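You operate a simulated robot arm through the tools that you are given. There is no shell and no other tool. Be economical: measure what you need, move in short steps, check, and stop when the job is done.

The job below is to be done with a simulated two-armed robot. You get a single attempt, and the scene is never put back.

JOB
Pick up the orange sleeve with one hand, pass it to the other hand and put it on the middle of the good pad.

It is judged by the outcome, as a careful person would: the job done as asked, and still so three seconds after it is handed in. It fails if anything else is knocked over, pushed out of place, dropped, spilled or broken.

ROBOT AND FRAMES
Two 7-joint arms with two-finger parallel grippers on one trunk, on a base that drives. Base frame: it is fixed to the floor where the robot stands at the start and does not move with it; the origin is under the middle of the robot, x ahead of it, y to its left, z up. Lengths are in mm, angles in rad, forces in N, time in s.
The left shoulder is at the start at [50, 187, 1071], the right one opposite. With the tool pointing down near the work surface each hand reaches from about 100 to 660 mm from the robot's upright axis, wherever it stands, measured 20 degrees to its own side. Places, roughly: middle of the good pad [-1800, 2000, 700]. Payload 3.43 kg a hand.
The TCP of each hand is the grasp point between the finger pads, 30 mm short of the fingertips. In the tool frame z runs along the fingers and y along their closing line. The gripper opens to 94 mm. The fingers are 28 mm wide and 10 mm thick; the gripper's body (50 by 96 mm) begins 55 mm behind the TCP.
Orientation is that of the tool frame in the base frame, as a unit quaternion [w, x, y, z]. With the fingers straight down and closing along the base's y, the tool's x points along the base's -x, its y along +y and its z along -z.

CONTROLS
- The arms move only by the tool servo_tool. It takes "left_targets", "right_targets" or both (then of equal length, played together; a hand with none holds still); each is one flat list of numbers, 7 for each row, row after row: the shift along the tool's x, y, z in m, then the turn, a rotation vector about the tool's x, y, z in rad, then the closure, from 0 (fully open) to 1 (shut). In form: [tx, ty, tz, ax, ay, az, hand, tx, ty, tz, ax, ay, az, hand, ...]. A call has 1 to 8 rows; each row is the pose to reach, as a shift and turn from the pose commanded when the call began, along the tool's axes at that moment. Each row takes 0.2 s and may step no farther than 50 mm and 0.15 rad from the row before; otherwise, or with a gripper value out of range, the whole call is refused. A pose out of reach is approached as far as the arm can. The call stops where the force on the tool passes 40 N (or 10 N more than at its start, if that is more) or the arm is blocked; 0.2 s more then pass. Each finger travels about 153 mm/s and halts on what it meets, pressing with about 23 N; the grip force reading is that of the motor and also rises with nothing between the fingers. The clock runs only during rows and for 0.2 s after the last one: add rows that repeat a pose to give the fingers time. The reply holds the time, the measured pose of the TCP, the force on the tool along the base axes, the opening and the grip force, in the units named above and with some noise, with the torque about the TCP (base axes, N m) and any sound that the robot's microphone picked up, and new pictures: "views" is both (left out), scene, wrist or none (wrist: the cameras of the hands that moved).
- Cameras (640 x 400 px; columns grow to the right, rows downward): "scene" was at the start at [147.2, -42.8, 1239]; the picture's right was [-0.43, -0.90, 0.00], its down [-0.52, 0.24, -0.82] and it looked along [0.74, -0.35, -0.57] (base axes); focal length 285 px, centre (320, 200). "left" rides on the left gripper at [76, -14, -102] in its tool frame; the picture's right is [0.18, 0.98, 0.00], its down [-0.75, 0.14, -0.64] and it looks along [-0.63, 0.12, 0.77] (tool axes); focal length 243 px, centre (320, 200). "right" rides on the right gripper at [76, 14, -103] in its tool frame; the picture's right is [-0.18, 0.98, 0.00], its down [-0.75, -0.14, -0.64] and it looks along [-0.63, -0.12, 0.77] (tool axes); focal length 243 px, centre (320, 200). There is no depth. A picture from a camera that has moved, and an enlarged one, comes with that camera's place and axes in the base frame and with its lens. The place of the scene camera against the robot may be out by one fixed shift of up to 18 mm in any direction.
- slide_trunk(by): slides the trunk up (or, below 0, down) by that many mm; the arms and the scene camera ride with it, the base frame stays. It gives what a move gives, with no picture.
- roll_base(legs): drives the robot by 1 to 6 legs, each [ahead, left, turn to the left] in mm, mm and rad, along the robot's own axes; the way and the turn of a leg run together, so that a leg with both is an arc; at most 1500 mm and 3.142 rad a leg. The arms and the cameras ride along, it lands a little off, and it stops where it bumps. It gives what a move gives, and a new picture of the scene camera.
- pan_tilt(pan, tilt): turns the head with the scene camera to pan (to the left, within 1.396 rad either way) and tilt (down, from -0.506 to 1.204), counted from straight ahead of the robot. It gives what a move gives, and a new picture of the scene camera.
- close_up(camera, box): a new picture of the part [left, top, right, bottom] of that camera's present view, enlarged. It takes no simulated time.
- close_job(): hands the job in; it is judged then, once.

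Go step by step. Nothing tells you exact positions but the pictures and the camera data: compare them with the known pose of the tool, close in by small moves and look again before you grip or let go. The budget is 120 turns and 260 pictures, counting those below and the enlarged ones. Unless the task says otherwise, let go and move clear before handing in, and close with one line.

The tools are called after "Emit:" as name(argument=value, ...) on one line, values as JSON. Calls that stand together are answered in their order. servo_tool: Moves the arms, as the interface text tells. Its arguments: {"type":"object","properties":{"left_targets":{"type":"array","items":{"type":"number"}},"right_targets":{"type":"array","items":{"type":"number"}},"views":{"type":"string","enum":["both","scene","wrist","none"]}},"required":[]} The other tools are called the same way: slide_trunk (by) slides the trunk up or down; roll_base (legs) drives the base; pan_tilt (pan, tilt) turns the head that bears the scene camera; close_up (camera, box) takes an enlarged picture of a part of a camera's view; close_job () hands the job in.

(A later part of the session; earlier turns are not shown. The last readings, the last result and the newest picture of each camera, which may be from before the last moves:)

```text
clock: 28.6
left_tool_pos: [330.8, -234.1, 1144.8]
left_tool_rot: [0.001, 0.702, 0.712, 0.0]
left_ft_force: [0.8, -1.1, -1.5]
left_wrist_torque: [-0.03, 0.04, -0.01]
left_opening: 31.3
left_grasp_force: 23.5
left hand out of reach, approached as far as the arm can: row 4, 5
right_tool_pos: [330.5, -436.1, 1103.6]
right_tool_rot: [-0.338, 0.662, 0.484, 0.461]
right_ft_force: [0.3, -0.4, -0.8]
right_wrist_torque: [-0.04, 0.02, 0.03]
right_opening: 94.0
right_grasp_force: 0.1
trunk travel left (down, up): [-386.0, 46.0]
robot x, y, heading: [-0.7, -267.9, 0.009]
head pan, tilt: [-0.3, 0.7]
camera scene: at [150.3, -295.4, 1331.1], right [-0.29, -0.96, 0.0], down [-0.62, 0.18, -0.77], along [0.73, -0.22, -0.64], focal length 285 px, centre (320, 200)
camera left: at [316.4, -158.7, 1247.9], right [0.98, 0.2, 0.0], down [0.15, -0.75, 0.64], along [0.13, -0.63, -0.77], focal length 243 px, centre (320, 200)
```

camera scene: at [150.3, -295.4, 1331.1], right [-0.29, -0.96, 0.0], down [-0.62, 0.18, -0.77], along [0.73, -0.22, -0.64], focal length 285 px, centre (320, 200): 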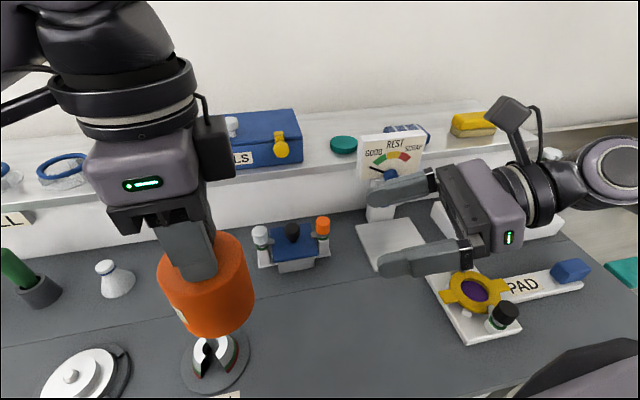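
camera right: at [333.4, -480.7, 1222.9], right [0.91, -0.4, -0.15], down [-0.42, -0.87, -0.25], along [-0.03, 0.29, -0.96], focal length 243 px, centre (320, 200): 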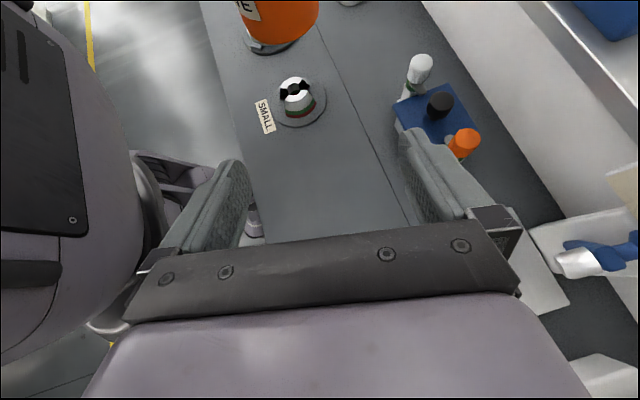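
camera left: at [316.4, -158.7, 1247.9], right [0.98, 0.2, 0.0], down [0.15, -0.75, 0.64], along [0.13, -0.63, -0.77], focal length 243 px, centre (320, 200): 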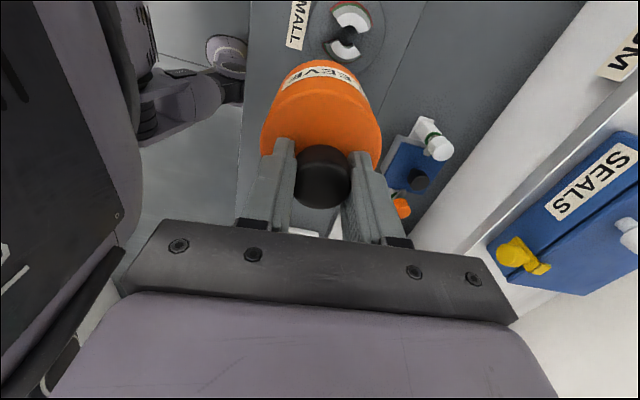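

The left hand now holds the sleeve at about [331, -234], spanning z 1037–1115. I'll bring the right hand to a standoff aligned with it and check.

Emit:
servo_tool(right_targets=[0.012, -0.02, 0.02, 0, 0, 0, 0, 0.024, -0.04, 0.05, 0, 0, 0, 0, 0.036, -0.06, 0.08, 0, 0, 0, 0], views="both")

Emit:
pan_tilt(pan=-0.15, tilt=0.85)

```text
clock: 29.4
left_tool_pos: [332.4, -233.8, 1144.8]
left_tool_rot: [0.001, 0.701, 0.713, -0.001]
left_ft_force: [0.1, 0.1, -1.3]
left_wrist_torque: [-0.03, 0.0, -0.01]
left_opening: 31.4
left_grasp_force: 22.5
right_tool_pos: [327.2, -330.4, 1108.2]
right_tool_rot: [-0.339, 0.662, 0.485, 0.46]
right_ft_force: [0.3, 0.0, 0.5]
right_wrist_torque: [0.03, -0.01, 0.03]
right_opening: 94.3
right_grasp_force: 0.1
right hand out of reach, approached as far as the arm can: row 2, 3
trunk travel left (down, up): [-386.0, 46.0]
robot x, y, heading: [0.7, -265.5, 0.01]
head pan, tilt: [-0.3, 0.7]
camera scene: at [150.8, -294.1, 1331.0], right [-0.28, -0.96, 0.0], down [-0.62, 0.18, -0.76], along [0.73, -0.22, -0.64], focal length 285 px, centre (320, 200)
camera right: at [320.2, -402.8, 1215.2], right [0.92, -0.35, -0.18], down [-0.39, -0.78, -0.48], along [0.03, 0.51, -0.86], focal length 243 px, centre (320, 200)
```

scene: 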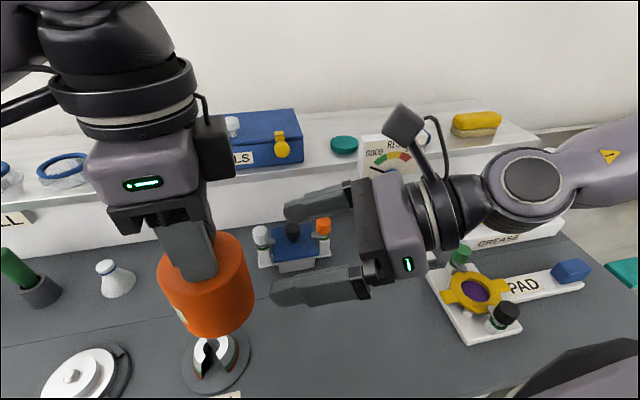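
right: 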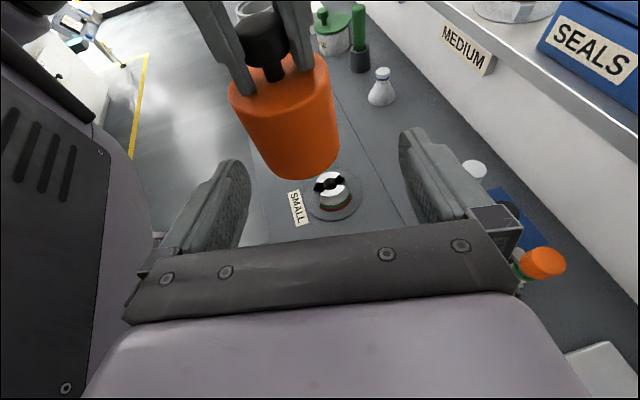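

```text
clock: 30.1
left_tool_pos: [330.7, -234.9, 1145.9]
left_tool_rot: [0.0, 0.702, 0.713, -0.001]
left_ft_force: [-0.3, -0.1, -1.3]
left_wrist_torque: [-0.01, -0.02, 0.04]
left_opening: 31.6
left_grasp_force: 22.4
right_tool_pos: [326.8, -331.9, 1110.1]
right_tool_rot: [-0.339, 0.662, 0.485, 0.46]
right_ft_force: [0.1, -0.5, -0.1]
right_wrist_torque: [0.0, 0.01, -0.01]
right_opening: 93.9
right_grasp_force: 0.1
trunk travel left (down, up): [-386.0, 46.0]
robot x, y, heading: [1.6, -265.3, 0.009]
head pan, tilt: [-0.15, 0.85]
camera scene: at [146.5, -281.9, 1318.9], right [-0.14, -0.99, 0.0], down [-0.74, 0.1, -0.66], along [0.65, -0.09, -0.75], focal length 285 px, centre (320, 200)
```

scene: 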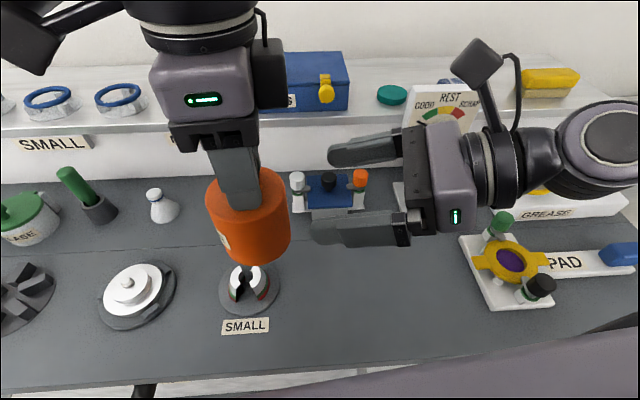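

The right arm is at its reach edge, so I'll bring the sleeve over to it instead. The right backs off and the left carries the sleeve toward -y.

Emit:
servo_tool(right_targets=[0, 0, -0.03, 0, 0, 0, 0, 0, 0, -0.06, 0, 0, 0, 0, 0, 0, -0.09, 0, 0, 0, 0], left_targets=[-0.02, -0.005, 0, 0, 0, 0, 1, -0.045, -0.01, 0, 0, 0, 0, 1, -0.07, -0.02, 0, 0, 0, 0, 1], views="scene")

```text
clock: 30.9
left_tool_pos: [310.7, -304.4, 1148.1]
left_tool_rot: [0.001, 0.702, 0.713, 0.0]
left_ft_force: [-0.1, -0.1, -2.3]
left_wrist_torque: [0.01, 0.01, 0.03]
left_opening: 31.3
left_grasp_force: 22.6
right_tool_pos: [311.5, -418.7, 1141.8]
right_tool_rot: [-0.34, 0.662, 0.485, 0.46]
right_ft_force: [0.9, 0.1, -0.2]
right_wrist_torque: [0.0, 0.0, -0.02]
right_opening: 94.2
right_grasp_force: 0.2
right hand out of reach, approached as far as the arm can: row 1, 2, 3
trunk travel left (down, up): [-386.0, 46.0]
robot x, y, heading: [0.9, -260.7, 0.012]
head pan, tilt: [-0.15, 0.85]
camera scene: at [145.9, -283.2, 1318.9], right [-0.14, -0.99, 0.0], down [-0.74, 0.1, -0.66], along [0.65, -0.09, -0.75], focal length 285 px, centre (320, 200)
```

scene: 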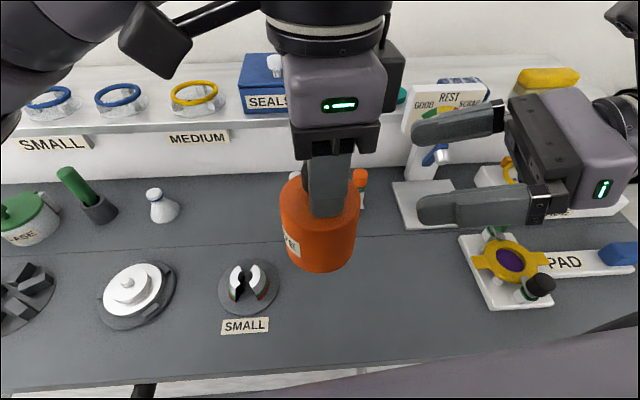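

Emit:
servo_tool(right_targets=[-0.013, -0.018, 0, 0, 0, 0, 0, -0.0256, -0.0354, 0.0, 0, 0, 0, 0, -0.0256, -0.0354, 0.02, 0, 0, 0, 0], views="both")

```text
clock: 31.7
left_tool_pos: [312.3, -302.2, 1146.6]
left_tool_rot: [0.002, 0.702, 0.712, -0.001]
left_ft_force: [-0.3, -0.2, -2.3]
left_wrist_torque: [-0.04, -0.02, 0.01]
left_opening: 31.3
left_grasp_force: 23.1
right_tool_pos: [320.5, -405.4, 1113.9]
right_tool_rot: [-0.337, 0.661, 0.486, 0.462]
right_ft_force: [-0.1, -0.6, -3.0]
right_wrist_torque: [0.25, -0.07, -0.03]
right_opening: 93.9
right_grasp_force: 0.0
right hand out of reach, approached as far as the arm can: row 1, 2, 3
trunk travel left (down, up): [-386.0, 46.0]
robot x, y, heading: [-1.8, -266.2, 0.009]
head pan, tilt: [-0.15, 0.85]
camera scene: at [146.5, -280.5, 1318.7], right [-0.14, -0.99, 0.0], down [-0.74, 0.1, -0.66], along [0.65, -0.09, -0.75], focal length 285 px, centre (320, 200)
camera right: at [311.7, -478.1, 1220.2], right [0.92, -0.36, -0.17], down [-0.39, -0.78, -0.49], along [0.04, 0.51, -0.86], focal length 243 px, centre (320, 200)
```

scene: 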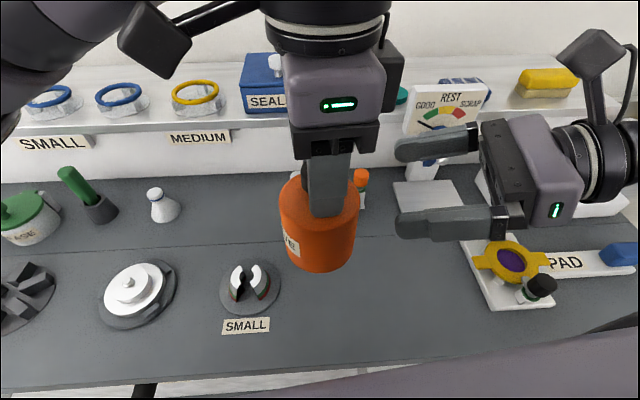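
right: 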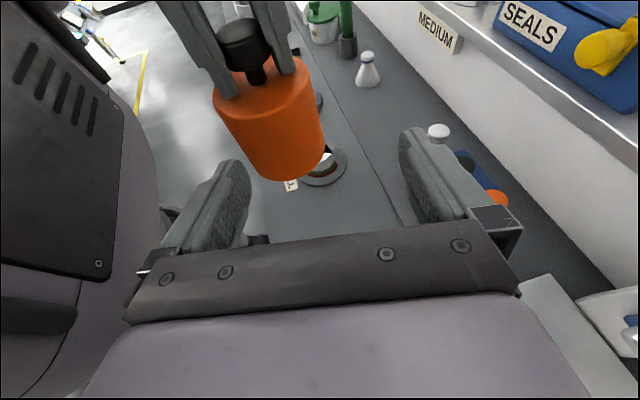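

The right hand holds its pose here, so I'll carry the sleeve into it. First I'll shift the sleeve sideways into line with the right hand's axis.

Emit:
servo_tool(left_targets=[0, 0.02, 0, 0, 0, 0, 1, 0, 0.041, 0, 0, 0, 0, 1], right_targets=[0, 0, 0, 0, 0, 0, 0, 0, 0, 0, 0, 0, 0, 0], views="both")

```text
clock: 32.3
left_tool_pos: [331.4, -302.4, 1147.2]
left_tool_rot: [0.001, 0.702, 0.712, 0.0]
left_ft_force: [0.8, 0.3, -1.1]
left_wrist_torque: [-0.01, -0.01, -0.04]
left_opening: 31.4
left_grasp_force: 22.8
left hand out of reach, approached as far as the arm can: row 2
right_tool_pos: [319.9, -406.7, 1112.2]
right_tool_rot: [-0.339, 0.662, 0.486, 0.46]
right_ft_force: [0.5, -0.7, 0.4]
right_wrist_torque: [0.0, 0.01, 0.02]
right_opening: 94.0
right_grasp_force: 0.1
trunk travel left (down, up): [-386.0, 46.0]
robot x, y, heading: [1.6, -267.1, 0.003]
head pan, tilt: [-0.15, 0.85]
camera scene: at [146.3, -282.1, 1318.8], right [-0.14, -0.99, 0.0], down [-0.74, 0.1, -0.66], along [0.65, -0.09, -0.75], focal length 285 px, centre (320, 200)
camera right: at [312.0, -479.5, 1218.4], right [0.92, -0.36, -0.17], down [-0.39, -0.78, -0.48], along [0.04, 0.51, -0.86], focal length 243 px, centre (320, 200)
camera left: at [316.3, -227.2, 1249.7], right [0.98, 0.2, 0.0], down [0.15, -0.75, 0.64], along [0.13, -0.63, -0.77], focal length 243 px, centre (320, 200)
```

scene: 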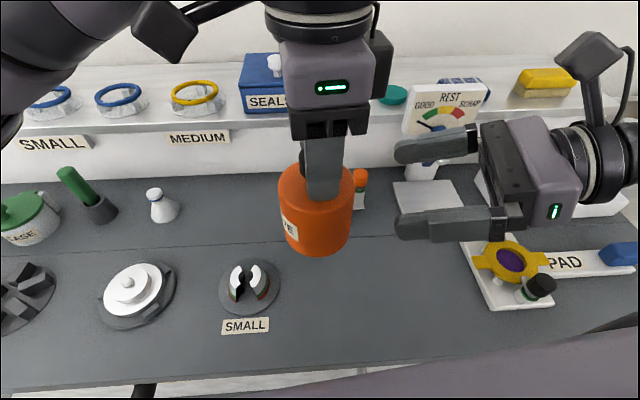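
right: 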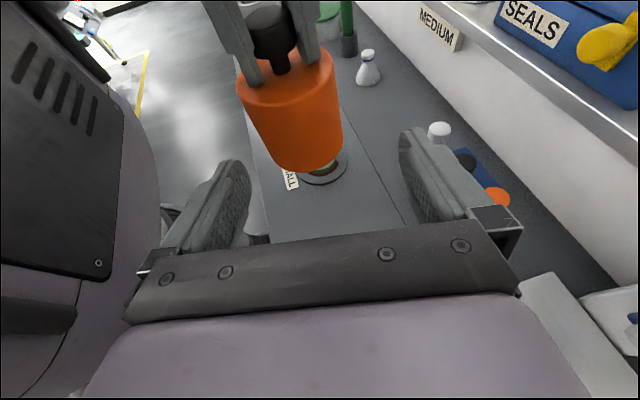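
left: 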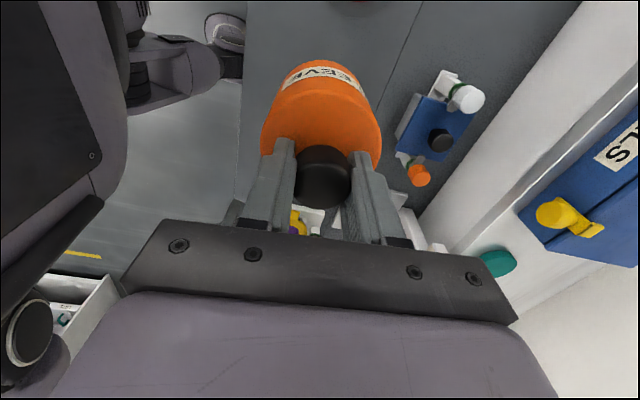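

Emit:
servo_tool(right_targets=[0, 0, 0, 0.094, 0, -0.0345, 0, 0, 0, 0, 0.188, 0, -0.069, 0], views="wrist")

```text
clock: 32.9
left_tool_pos: [331.9, -303.0, 1146.3]
left_tool_rot: [0.001, 0.702, 0.712, 0.0]
left_ft_force: [0.9, 0.8, -2.5]
left_wrist_torque: [-0.01, -0.03, 0.0]
left_opening: 31.3
left_grasp_force: 22.9
right_tool_pos: [319.5, -406.6, 1113.4]
right_tool_rot: [-0.383, 0.609, 0.549, 0.425]
right_ft_force: [0.0, -1.3, 0.4]
right_wrist_torque: [-0.03, 0.02, -0.02]
right_opening: 94.1
right_grasp_force: 0.1
trunk travel left (down, up): [-386.0, 46.0]
robot x, y, heading: [-0.9, -267.1, 0.009]
head pan, tilt: [-0.15, 0.85]
camera right: at [325.4, -479.7, 1219.4], right [0.97, -0.17, -0.17], down [-0.23, -0.84, -0.48], along [-0.07, 0.51, -0.86], focal length 243 px, centre (320, 200)
```

right: 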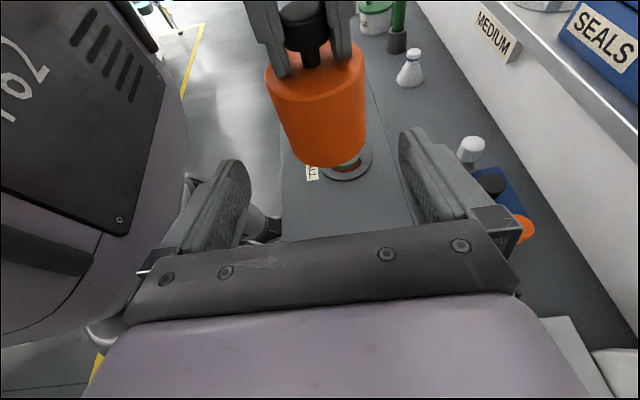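

The sleeve is now in line with the right gripper. I'll carry it in along the right hand's axis, partway first.

Emit:
servo_tool(left_targets=[-0.023, -0.0024, -0.009, 0, 0, 0, 1, -0.046, -0.0048, -0.018, 0, 0, 0, 1], right_targets=[0, 0, 0, 0, 0, 0, 0, 0, 0, 0, 0, 0, 0, 0], views="both")

```text
clock: 33.5
left_tool_pos: [321.8, -344.4, 1168.0]
left_tool_rot: [0.001, 0.701, 0.713, -0.001]
left_ft_force: [0.8, -0.8, -1.8]
left_wrist_torque: [0.02, -0.01, -0.04]
left_opening: 31.4
left_grasp_force: 22.8
left hand out of reach, approached as far as the arm can: row 2
right_tool_pos: [317.5, -407.1, 1112.6]
right_tool_rot: [-0.383, 0.61, 0.548, 0.425]
right_ft_force: [0.1, 0.7, -0.1]
right_wrist_torque: [-0.02, 0.01, -0.03]
right_opening: 93.9
right_grasp_force: 0.0
trunk travel left (down, up): [-386.0, 46.0]
robot x, y, heading: [2.0, -270.8, 0.006]
head pan, tilt: [-0.15, 0.85]
camera scene: at [146.3, -282.1, 1318.8], right [-0.14, -0.99, 0.0], down [-0.74, 0.1, -0.66], along [0.65, -0.09, -0.75], focal length 285 px, centre (320, 200)
camera right: at [325.2, -480.0, 1219.2], right [0.97, -0.17, -0.17], down [-0.23, -0.84, -0.48], along [-0.07, 0.51, -0.86], focal length 243 px, centre (320, 200)
camera left: at [307.3, -268.8, 1268.9], right [0.98, 0.2, 0.0], down [0.15, -0.75, 0.64], along [0.13, -0.63, -0.77], focal length 243 px, centre (320, 200)
```

scene: 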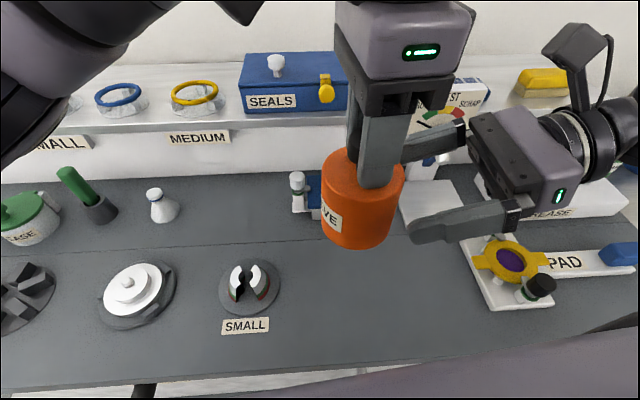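
right: 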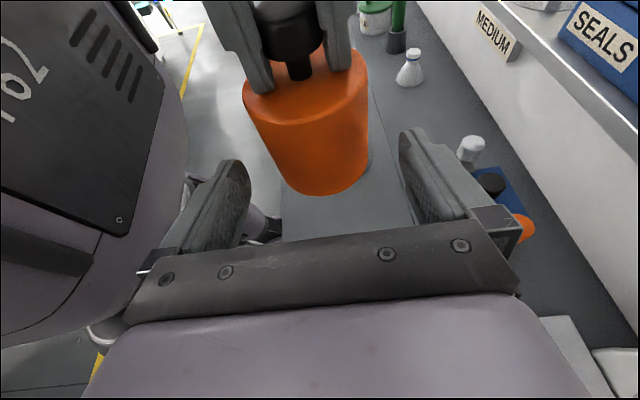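
left: 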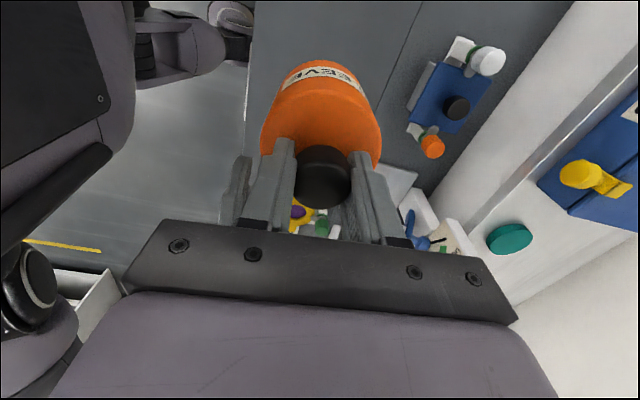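

Remaining distance is about 55 mm along the right hand's axis, so the right hand will advance in part.

Emit:
servo_tool(right_targets=[0.002, -0.002, 0.015, 0, 0, 0, 0, 0.003, -0.002, 0.03, 0, 0, 0, 0], views="both")

```text
clock: 34.1
left_tool_pos: [322.7, -345.3, 1167.3]
left_tool_rot: [0.0, 0.702, 0.713, 0.0]
left_ft_force: [0.5, -0.2, -1.1]
left_wrist_torque: [-0.02, 0.03, 0.0]
left_opening: 31.2
left_grasp_force: 23.0
right_tool_pos: [317.5, -376.4, 1106.2]
right_tool_rot: [-0.383, 0.61, 0.549, 0.424]
right_ft_force: [-0.8, -0.1, 0.1]
right_wrist_torque: [-0.03, -0.03, -0.01]
right_opening: 94.2
right_grasp_force: 0.1
trunk travel left (down, up): [-386.0, 46.0]
robot x, y, heading: [1.9, -266.3, 0.01]
head pan, tilt: [-0.15, 0.85]
camera scene: at [146.7, -281.8, 1318.8], right [-0.14, -0.99, 0.0], down [-0.74, 0.1, -0.66], along [0.65, -0.09, -0.75], focal length 285 px, centre (320, 200)
camera right: at [325.0, -449.9, 1212.3], right [0.97, -0.17, -0.17], down [-0.23, -0.84, -0.48], along [-0.07, 0.51, -0.86], focal length 243 px, centre (320, 200)
```

scene: 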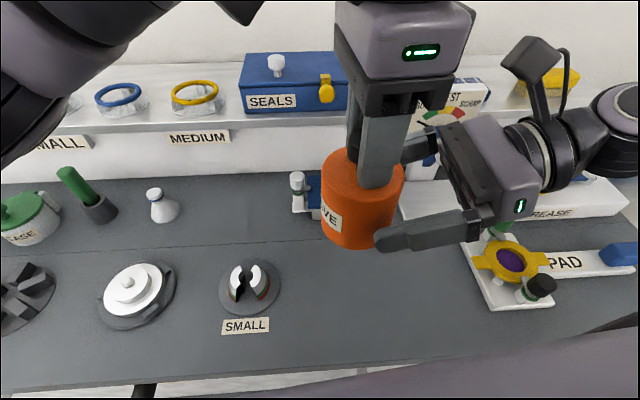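
right: 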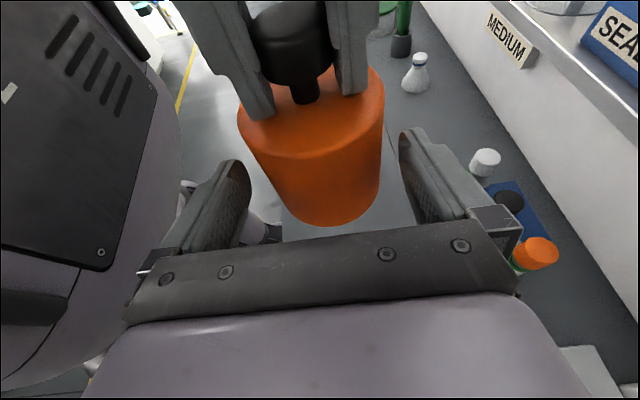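

Emit:
servo_tool(right_targets=[0, 0.0015, 0.011, 0, 0, 0, 0, 0, 0.0015, 0.022, 0, 0, 0, 0, 0, 0.0015, 0.022, 0, 0, 0, 0.12], views="both")

```text
clock: 34.9
left_tool_pos: [322.2, -345.3, 1166.2]
left_tool_rot: [0.0, 0.702, 0.712, -0.001]
left_ft_force: [0.6, 0.8, -1.7]
left_wrist_torque: [0.01, 0.02, 0.01]
left_opening: 31.4
left_grasp_force: 22.9
right_tool_pos: [321.0, -357.3, 1099.3]
right_tool_rot: [-0.383, 0.61, 0.549, 0.424]
right_ft_force: [0.4, 0.3, 0.8]
right_wrist_torque: [0.01, 0.0, 0.02]
right_opening: 82.7
right_grasp_force: 0.2
trunk travel left (down, up): [-386.0, 46.0]
robot x, y, heading: [-0.6, -267.6, 0.013]
head pan, tilt: [-0.15, 0.85]
camera scene: at [146.4, -282.0, 1318.8], right [-0.14, -0.99, 0.0], down [-0.74, 0.1, -0.66], along [0.65, -0.09, -0.75], focal length 285 px, centre (320, 200)
camera right: at [327.7, -429.4, 1205.2], right [0.97, -0.17, -0.17], down [-0.23, -0.84, -0.48], along [-0.07, 0.51, -0.86], focal length 243 px, centre (320, 200)
```

scene: 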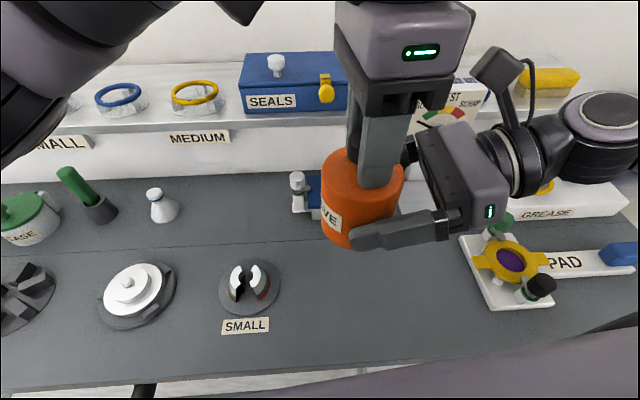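
right: 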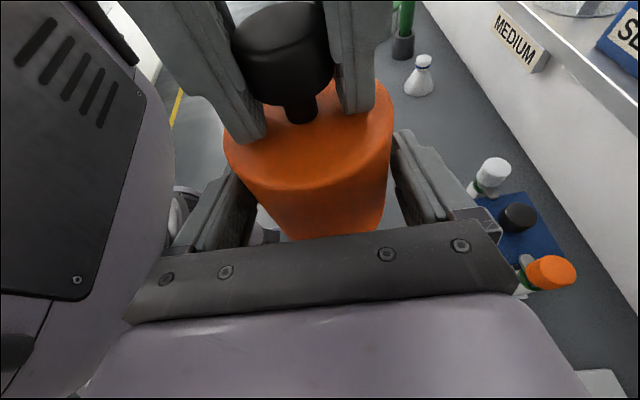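

The sleeve body sits between the right fingers. I'll close the right hand on it.

Emit:
servo_tool(right_targets=[0, 0, 0, 0, 0, 0, 0.17, 0, 0, 0, 0, 0, 0, 0.2, 0, 0, 0, 0, 0, 0, 0.25, 0, 0, 0, 0, 0, 0, 0.4, 0, 0, 0, 0, 0, 0, 1, 0, 0, 0, 0, 0, 0, 1], views="both")

```text
clock: 36.3
left_tool_pos: [321.1, -344.1, 1166.5]
left_tool_rot: [0.001, 0.702, 0.712, -0.002]
left_ft_force: [-1.0, -0.9, -0.5]
left_wrist_torque: [-0.1, 0.15, 0.01]
left_opening: 31.4
left_grasp_force: 23.0
right_tool_pos: [321.1, -357.6, 1098.4]
right_tool_rot: [-0.382, 0.611, 0.548, 0.425]
right_ft_force: [1.3, 0.5, -0.6]
right_wrist_torque: [-0.01, -0.03, 0.0]
right_opening: 76.6
right_grasp_force: 23.4
trunk travel left (down, up): [-386.0, 46.0]
robot x, y, heading: [4.6, -263.2, 0.009]
head pan, tilt: [-0.15, 0.85]
camera scene: at [146.5, -281.9, 1318.8], right [-0.14, -0.99, 0.0], down [-0.74, 0.1, -0.66], along [0.65, -0.09, -0.75], focal length 285 px, centre (320, 200)
camera right: at [327.8, -429.6, 1205.2], right [0.97, -0.17, -0.17], down [-0.23, -0.84, -0.48], along [-0.07, 0.51, -0.86], focal length 243 px, centre (320, 200)
```

scene: 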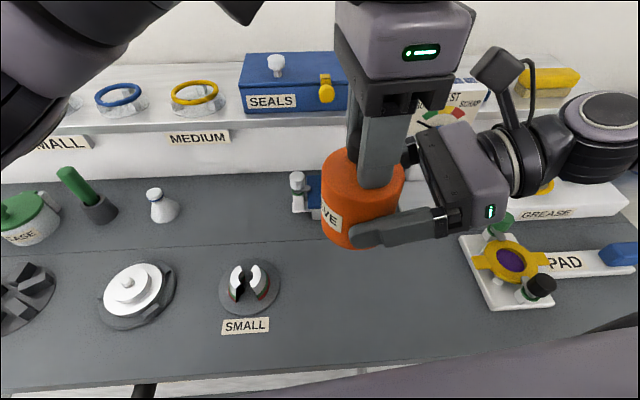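
right: 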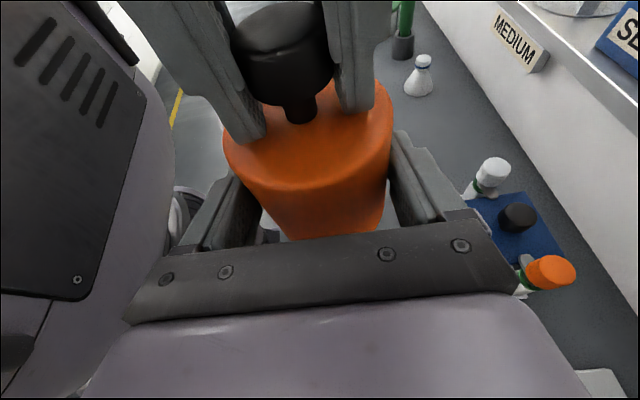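

Both hands hold it (right at 76.6 mm, 23 N). I'll open the left and raise it clear.

Emit:
servo_tool(left_targets=[0, 0, 0, 0, 0, 0, 0.6, 0, 0, 0, 0, 0, 0, 0.4, 0, 0, 0, 0, 0, 0, 0.35, 0, 0, 0, 0, 0, 0, 0.35, 0, 0, -0.02, 0, 0, 0, 0.35, 0, 0, -0.05, 0, 0, 0, 0.35], right_targets=[0, 0, 0, 0, 0, 0, 1, 0, 0, 0, 0, 0, 0, 1, 0, 0, 0, 0, 0, 0, 1, 0, 0, 0, 0, 0, 0, 1, 0, 0, 0, 0, 0, 0, 1, 0, 0, 0, 0, 0, 0, 1], views="both")

```text
clock: 37.7
left_tool_pos: [309.6, -341.2, 1212.1]
left_tool_rot: [0.001, 0.701, 0.713, -0.001]
left_ft_force: [-0.7, -0.4, -0.1]
left_wrist_torque: [-0.01, 0.0, 0.0]
left_opening: 61.2
left_grasp_force: 0.1
left hand out of reach, approached as far as the arm can: row 5, 6
right_tool_pos: [320.0, -358.1, 1098.5]
right_tool_rot: [-0.383, 0.61, 0.548, 0.424]
right_ft_force: [-0.5, 0.1, 0.2]
right_wrist_torque: [-0.02, 0.0, -0.01]
right_opening: 76.7
right_grasp_force: 22.6
trunk travel left (down, up): [-386.0, 46.0]
robot x, y, heading: [-5.2, -266.8, 0.013]
head pan, tilt: [-0.15, 0.85]
camera scene: at [146.1, -281.9, 1318.8], right [-0.14, -0.99, 0.0], down [-0.74, 0.1, -0.66], along [0.65, -0.09, -0.75], focal length 285 px, centre (320, 200)
camera right: at [327.4, -429.5, 1205.3], right [0.97, -0.17, -0.17], down [-0.23, -0.84, -0.48], along [-0.07, 0.51, -0.86], focal length 243 px, centre (320, 200)
camera left: at [294.6, -265.7, 1314.1], right [0.98, 0.2, 0.0], down [0.15, -0.75, 0.64], along [0.13, -0.63, -0.76], focal length 243 px, centre (320, 200)
```

scene: 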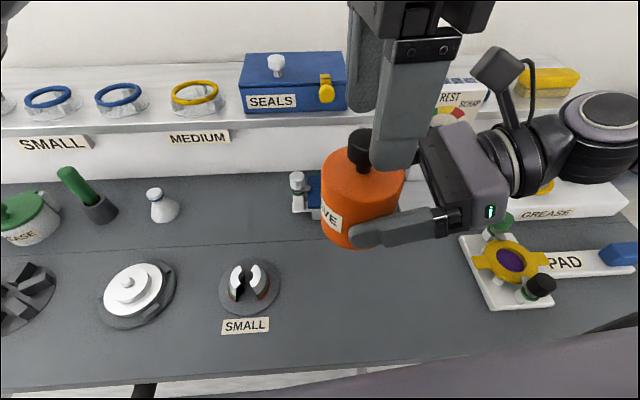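
right: 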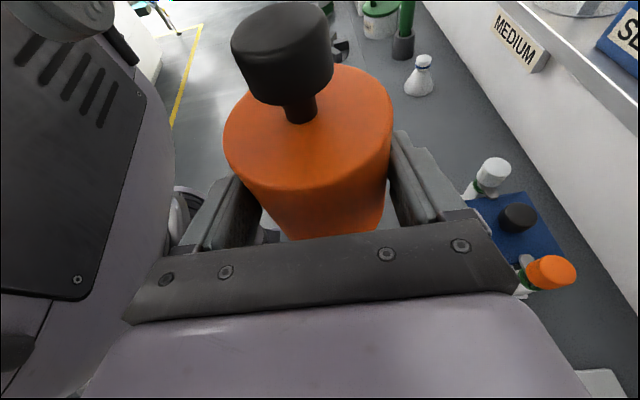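
left: 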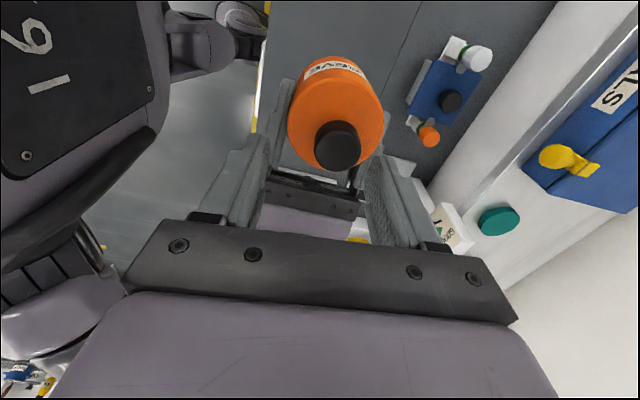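

The hand-over worked; the right hand holds the sleeve alone. I'll move the left arm away to its own side.

Emit:
servo_tool(left_targets=[0.04, 0, 0, 0, 0, -0.14, 0.35, 0.08, 0, 0, 0, 0, -0.28, 0.35, 0.12, 0, 0, 0, 0, -0.42, 0.35, 0.16, 0, 0, 0, 0, -0.56, 0.35, 0.19, 0, 0, 0, 0, -0.7, 0.35, 0.2, 0, 0, 0, 0, -0.84, 0.35, 0.21, 0, 0, 0, 0, -0.98, 0.35, 0.22, 0, 0, 0, 0, -1.12, 0.35], views="none")

Emit:
pan_tilt(pan=1.396, tilt=0.2)

Emit:
pan_tilt(pan=-1.396, tilt=0.4)

```text
clock: 39.5
left_tool_pos: [308.0, -121.3, 1211.9]
left_tool_rot: [0.0, 0.216, 0.976, -0.001]
left_ft_force: [0.5, 0.5, 0.6]
left_wrist_torque: [0.01, -0.01, -0.01]
left_opening: 61.1
left_grasp_force: 0.1
right_tool_pos: [321.3, -356.6, 1099.9]
right_tool_rot: [-0.383, 0.61, 0.549, 0.424]
right_ft_force: [-0.5, -0.6, 0.1]
right_wrist_torque: [-0.04, 0.04, 0.0]
right_opening: 76.8
right_grasp_force: 22.9
trunk travel left (down, up): [-386.0, 46.0]
robot x, y, heading: [0.9, -266.6, 0.01]
head pan, tilt: [-0.15, 0.85]
```

```text
clock: 41.1
left_tool_pos: [307.8, -121.1, 1211.8]
left_tool_rot: [-0.001, 0.217, 0.976, -0.001]
left_ft_force: [0.3, -0.6, 0.6]
left_wrist_torque: [0.0, 0.0, 0.04]
left_opening: 61.0
left_grasp_force: 0.1
right_tool_pos: [321.9, -356.7, 1099.8]
right_tool_rot: [-0.383, 0.61, 0.548, 0.424]
right_ft_force: [0.5, 0.1, 0.5]
right_wrist_torque: [0.0, 0.0, 0.04]
right_opening: 76.7
right_grasp_force: 22.7
trunk travel left (down, up): [-386.0, 46.0]
robot x, y, heading: [2.8, -269.1, 0.012]
head pan, tilt: [1.396, 0.201]
camera scene: at [84.3, -179.2, 1376.5], right [0.99, -0.16, 0.0], down [-0.03, -0.2, -0.98], along [0.16, 0.97, -0.2], focal length 285 px, centre (320, 200)
```

scene: 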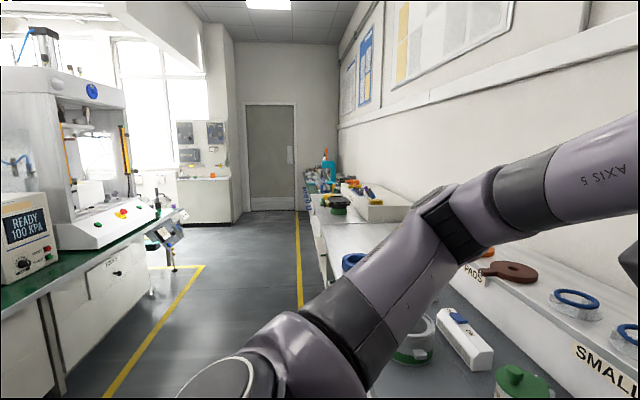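

```text
clock: 43.6
left_tool_pos: [306.9, -121.1, 1211.3]
left_tool_rot: [0.001, 0.218, 0.976, -0.001]
left_ft_force: [-1.0, 0.1, 1.0]
left_wrist_torque: [-0.01, 0.02, 0.0]
left_opening: 61.0
left_grasp_force: 0.0
right_tool_pos: [321.1, -356.6, 1099.4]
right_tool_rot: [-0.383, 0.61, 0.549, 0.424]
right_ft_force: [-1.0, -0.1, -0.3]
right_wrist_torque: [-0.02, 0.0, 0.01]
right_opening: 76.8
right_grasp_force: 23.5
trunk travel left (down, up): [-386.0, 46.0]
robot x, y, heading: [1.3, -268.5, 0.014]
head pan, tilt: [-1.396, 0.4]
camera scene: at [86.2, -362.2, 1358.0], right [-0.98, -0.19, 0.0], down [-0.07, 0.38, -0.92], along [0.17, -0.91, -0.39], focal length 285 px, centre (320, 200)
```

scene: 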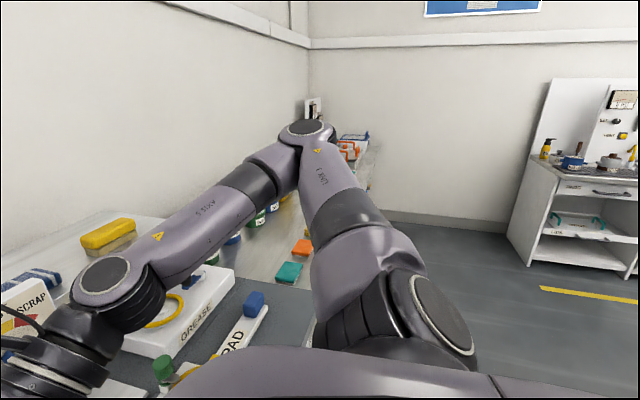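

The sleeve is secure. Now I'll back off from the bench and turn left to look for the pad.

Emit:
roll_base(legs=[[-350, 0, 0], [0, 0, 1.2]])

Emit:
pan_tilt(pan=0.9, tilt=0.35)

```text
clock: 48.9
left_tool_pos: [-375.2, 70.3, 1211.3]
left_tool_rot: [0.001, -0.365, 0.931, -0.001]
left_ft_force: [0.2, -0.6, -0.5]
left_wrist_torque: [0.0, 0.03, -0.02]
left_opening: 61.2
left_grasp_force: 0.1
right_tool_pos: [-152.3, -6.9, 1099.5]
right_tool_rot: [-0.555, 0.2, 0.796, 0.138]
right_ft_force: [-0.9, -0.3, 0.1]
right_wrist_torque: [0.01, -0.03, 0.0]
right_opening: 76.5
right_grasp_force: 22.9
trunk travel left (down, up): [-386.0, 46.0]
robot x, y, heading: [-358.9, -268.2, 1.195]
head pan, tilt: [-1.396, 0.4]
camera scene: at [-234.6, -238.3, 1358.0], right [-0.2, -0.98, 0.0], down [-0.38, 0.08, -0.92], along [0.9, -0.18, -0.39], focal length 285 px, centre (320, 200)
```

scene: 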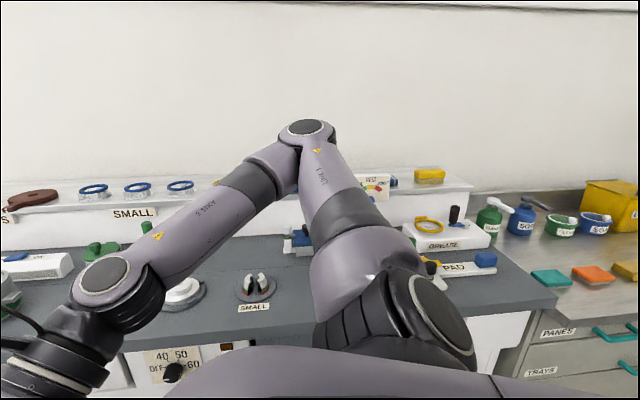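

```text
clock: 51.0
left_tool_pos: [-375.4, 69.9, 1211.4]
left_tool_rot: [0.001, -0.365, 0.931, 0.0]
left_ft_force: [-0.6, -0.3, -0.3]
left_wrist_torque: [0.02, 0.0, 0.03]
left_opening: 61.1
left_grasp_force: 0.0
right_tool_pos: [-152.1, -7.0, 1099.3]
right_tool_rot: [-0.554, 0.201, 0.796, 0.139]
right_ft_force: [0.5, 0.0, 0.0]
right_wrist_torque: [-0.02, -0.04, 0.06]
right_opening: 76.3
right_grasp_force: 23.6
trunk travel left (down, up): [-386.0, 46.0]
robot x, y, heading: [-358.9, -267.9, 1.19]
head pan, tilt: [0.901, 0.351]
camera scene: at [-371.9, -139.2, 1362.5], right [0.87, 0.5, 0.0], down [0.17, -0.3, -0.94], along [-0.47, 0.81, -0.34], focal length 285 px, centre (320, 200)
```

scene: 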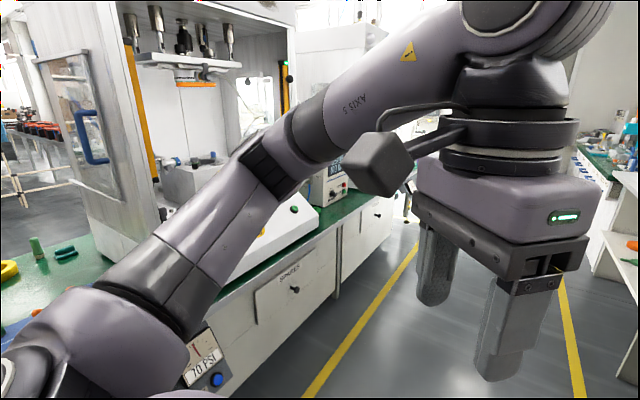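

The target direction lies beyond the press bench on the left. I'll turn to face along the aisle and look before driving.

Emit:
roll_base(legs=[[0, 0, 0.38]])

Emit:
pan_tilt(pan=0.0, tilt=0.45)

Emit:
pan_tilt(pan=0.7, tilt=0.3)

```text
clock: 52.5
left_tool_pos: [-500.4, 38.1, 1212.0]
left_tool_rot: [0.001, -0.535, 0.845, 0.0]
left_ft_force: [-0.5, 0.0, 0.3]
left_wrist_torque: [-0.02, 0.02, -0.01]
left_opening: 61.1
left_grasp_force: 0.1
right_tool_pos: [-263.9, 49.7, 1099.1]
right_tool_rot: [-0.57, 0.046, 0.82, 0.031]
right_ft_force: [0.1, 0.3, 1.0]
right_wrist_torque: [0.02, -0.03, -0.01]
right_opening: 76.3
right_grasp_force: 22.6
trunk travel left (down, up): [-386.0, 46.0]
robot x, y, heading: [-357.1, -268.5, 1.576]
head pan, tilt: [0.901, 0.351]
camera scene: at [-420.7, -158.4, 1362.5], right [0.62, 0.79, 0.0], down [0.27, -0.21, -0.94], along [-0.74, 0.58, -0.34], focal length 285 px, centre (320, 200)
```

scene: 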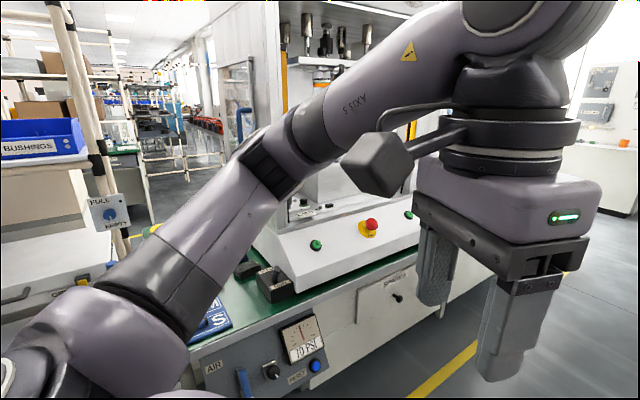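

```text
clock: 53.7
left_tool_pos: [-500.7, 37.8, 1210.8]
left_tool_rot: [0.002, -0.535, 0.845, -0.001]
left_ft_force: [0.1, -0.4, 0.1]
left_wrist_torque: [0.0, 0.03, -0.02]
left_opening: 61.0
left_grasp_force: 0.1
right_tool_pos: [-264.1, 49.5, 1099.1]
right_tool_rot: [-0.57, 0.046, 0.819, 0.031]
right_ft_force: [0.2, -0.6, 0.7]
right_wrist_torque: [-0.03, -0.05, 0.0]
right_opening: 76.5
right_grasp_force: 22.9
trunk travel left (down, up): [-386.0, 46.0]
robot x, y, heading: [-355.8, -269.9, 1.577]
head pan, tilt: [0.0, 0.45]
camera scene: at [-347.9, -123.8, 1353.3], right [1.0, 0.01, 0.0], down [0.0, -0.44, -0.9], along [-0.01, 0.9, -0.44], focal length 285 px, centre (320, 200)
```

scene: 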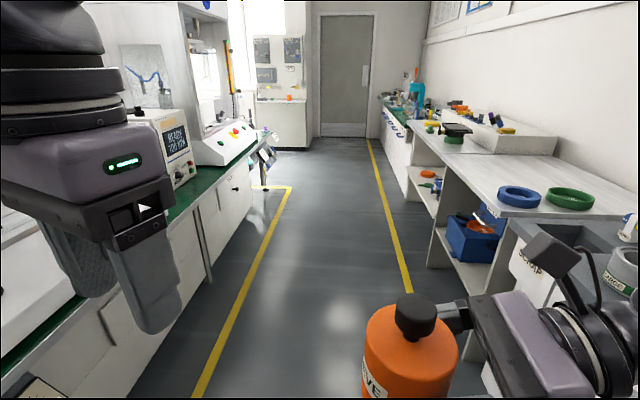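

```text
clock: 54.8
left_tool_pos: [-499.3, 38.1, 1211.3]
left_tool_rot: [0.001, -0.535, 0.845, 0.0]
left_ft_force: [-0.4, -0.1, -0.3]
left_wrist_torque: [0.01, -0.03, -0.02]
left_opening: 61.3
left_grasp_force: 0.1
right_tool_pos: [-263.6, 49.1, 1099.0]
right_tool_rot: [-0.571, 0.045, 0.819, 0.031]
right_ft_force: [-0.3, -0.4, -0.3]
right_wrist_torque: [0.0, -0.01, -0.02]
right_opening: 76.3
right_grasp_force: 23.2
trunk travel left (down, up): [-386.0, 46.0]
robot x, y, heading: [-356.3, -269.8, 1.58]
head pan, tilt: [0.7, 0.3]
camera scene: at [-407.7, -144.7, 1367.2], right [0.76, 0.65, 0.0], down [0.19, -0.23, -0.96], along [-0.62, 0.73, -0.3], focal length 285 px, centre (320, 200)
```

scene: 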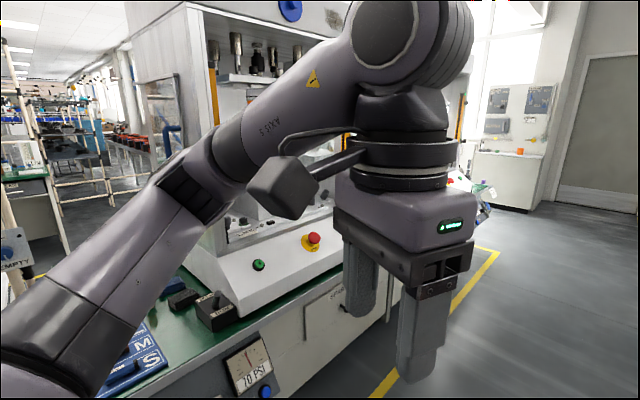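

The aisle ahead is clear. I'll drive along it and look left past the press bench.

Emit:
roll_base(legs=[[1400, 0, 0]])

Emit:
pan_tilt(pan=1.3, tilt=0.3)

```text
clock: 61.9
left_tool_pos: [-501.0, 1457.2, 1211.1]
left_tool_rot: [0.002, -0.532, 0.847, 0.0]
left_ft_force: [0.6, -0.1, -0.4]
left_wrist_torque: [0.0, 0.01, 0.01]
left_opening: 61.2
left_grasp_force: 0.1
right_tool_pos: [-265.3, 1466.7, 1098.6]
right_tool_rot: [-0.571, 0.049, 0.819, 0.033]
right_ft_force: [0.2, 0.2, 0.9]
right_wrist_torque: [0.03, -0.01, 0.02]
right_opening: 75.9
right_grasp_force: 23.3
trunk travel left (down, up): [-386.0, 46.0]
robot x, y, heading: [-362.1, 1148.0, 1.569]
head pan, tilt: [0.7, 0.3]
camera scene: at [-410.7, 1272.4, 1367.2], right [0.77, 0.64, 0.0], down [0.19, -0.23, -0.96], along [-0.61, 0.73, -0.3], focal length 285 px, centre (320, 200)
```

scene: 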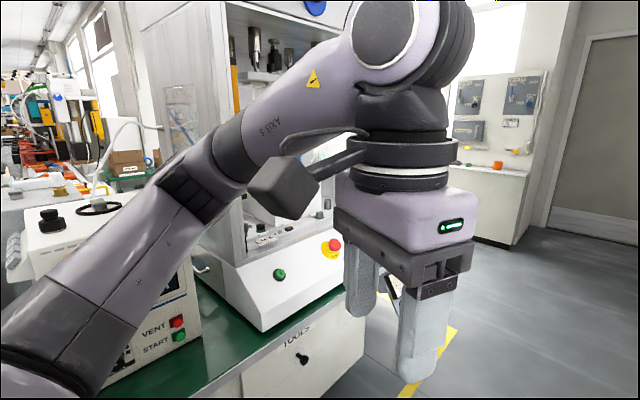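

```text
clock: 62.9
left_tool_pos: [-501.6, 1456.2, 1210.9]
left_tool_rot: [0.001, -0.531, 0.847, 0.0]
left_ft_force: [-0.7, 0.1, 0.1]
left_wrist_torque: [0.01, 0.01, -0.03]
left_opening: 61.3
left_grasp_force: 0.1
right_tool_pos: [-266.1, 1465.1, 1098.0]
right_tool_rot: [-0.571, 0.048, 0.819, 0.032]
right_ft_force: [-0.3, -1.0, 0.0]
right_wrist_torque: [-0.03, 0.0, 0.0]
right_opening: 76.1
right_grasp_force: 22.8
trunk travel left (down, up): [-386.0, 46.0]
robot x, y, heading: [-362.9, 1145.4, 1.573]
head pan, tilt: [1.3, 0.3]
camera scene: at [-440.6, 1225.8, 1367.2], right [0.27, 0.96, 0.0], down [0.28, -0.08, -0.96], along [-0.92, 0.26, -0.3], focal length 285 px, centre (320, 200)
```

scene: 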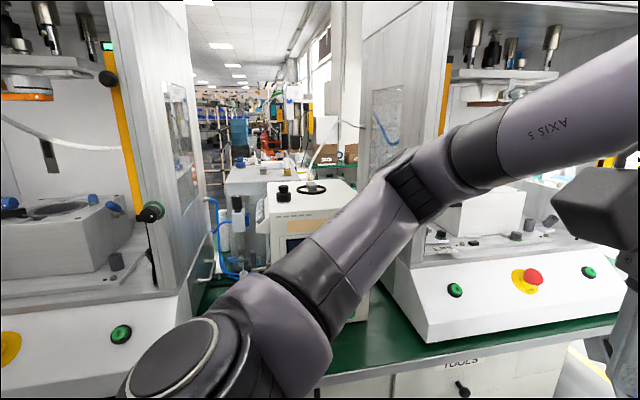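

The pad must be behind this bench, on a lower surface. I'll continue to its end and look around.

Emit:
pan_tilt(pan=0.1, tilt=0.4)

Emit:
roll_base(legs=[[1300, 0, 0]])

Emit:
pan_tilt(pan=1.2, tilt=0.3)

```text
clock: 64.3
left_tool_pos: [-501.4, 1455.9, 1212.7]
left_tool_rot: [0.002, -0.532, 0.847, 0.0]
left_ft_force: [-1.0, -0.2, 0.7]
left_wrist_torque: [-0.01, -0.01, -0.04]
left_opening: 61.0
left_grasp_force: 0.1
right_tool_pos: [-265.3, 1465.4, 1098.5]
right_tool_rot: [-0.572, 0.049, 0.818, 0.033]
right_ft_force: [-0.2, 0.7, 0.6]
right_wrist_torque: [-0.01, -0.01, -0.02]
right_opening: 76.0
right_grasp_force: 23.3
trunk travel left (down, up): [-386.0, 46.0]
robot x, y, heading: [-356.8, 1147.7, 1.567]
head pan, tilt: [0.099, 0.4]
camera scene: at [-359.8, 1292.9, 1358.0], right [1.0, 0.1, 0.0], down [0.04, -0.39, -0.92], along [-0.09, 0.92, -0.39], focal length 285 px, centre (320, 200)
```

scene: 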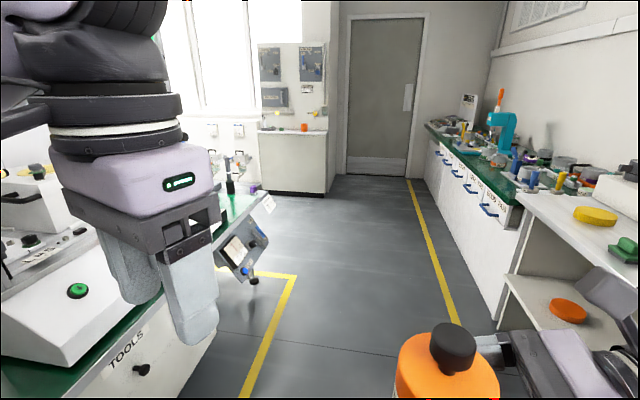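

```text
clock: 70.9
left_tool_pos: [-497.0, 2783.2, 1211.5]
left_tool_rot: [0.001, -0.531, 0.847, 0.0]
left_ft_force: [-0.4, 0.0, -0.5]
left_wrist_torque: [-0.04, 0.04, 0.01]
left_opening: 60.8
left_grasp_force: 0.1
right_tool_pos: [-261.0, 2792.2, 1099.1]
right_tool_rot: [-0.57, 0.049, 0.819, 0.033]
right_ft_force: [-0.3, -0.1, 0.6]
right_wrist_torque: [0.01, -0.02, 0.03]
right_opening: 75.8
right_grasp_force: 22.9
trunk travel left (down, up): [-386.0, 46.0]
robot x, y, heading: [-355.2, 2474.6, 1.571]
head pan, tilt: [0.099, 0.4]
camera scene: at [-355.9, 2620.0, 1357.9], right [1.0, 0.1, 0.0], down [0.04, -0.39, -0.92], along [-0.09, 0.92, -0.39], focal length 285 px, centre (320, 200)
```

scene: 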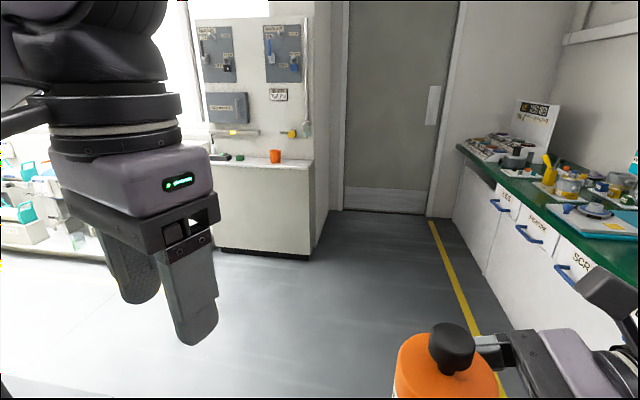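

```text
clock: 72.2
left_tool_pos: [-496.9, 2783.2, 1210.6]
left_tool_rot: [0.001, -0.532, 0.847, 0.0]
left_ft_force: [0.7, 0.0, -0.1]
left_wrist_torque: [-0.01, 0.0, -0.02]
left_opening: 61.3
left_grasp_force: 0.0
right_tool_pos: [-261.3, 2790.9, 1099.5]
right_tool_rot: [-0.57, 0.05, 0.819, 0.033]
right_ft_force: [0.6, -0.6, 0.0]
right_wrist_torque: [0.0, -0.03, 0.0]
right_opening: 75.8
right_grasp_force: 23.1
trunk travel left (down, up): [-386.0, 46.0]
robot x, y, heading: [-355.3, 2471.4, 1.568]
head pan, tilt: [1.201, 0.3]
camera scene: at [-433.9, 2561.8, 1367.2], right [0.37, 0.93, 0.0], down [0.28, -0.11, -0.96], along [-0.89, 0.35, -0.3], focal length 285 px, centre (320, 200)
```

scene: 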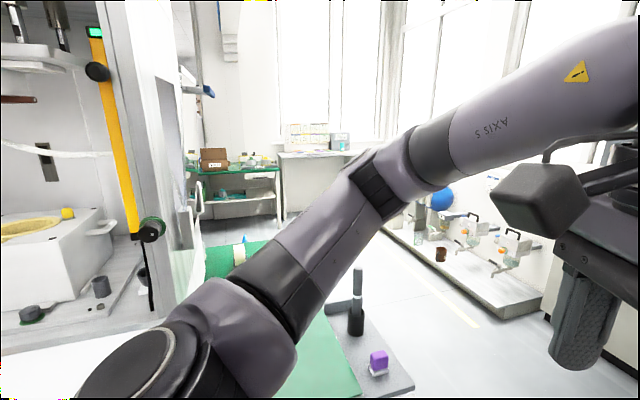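

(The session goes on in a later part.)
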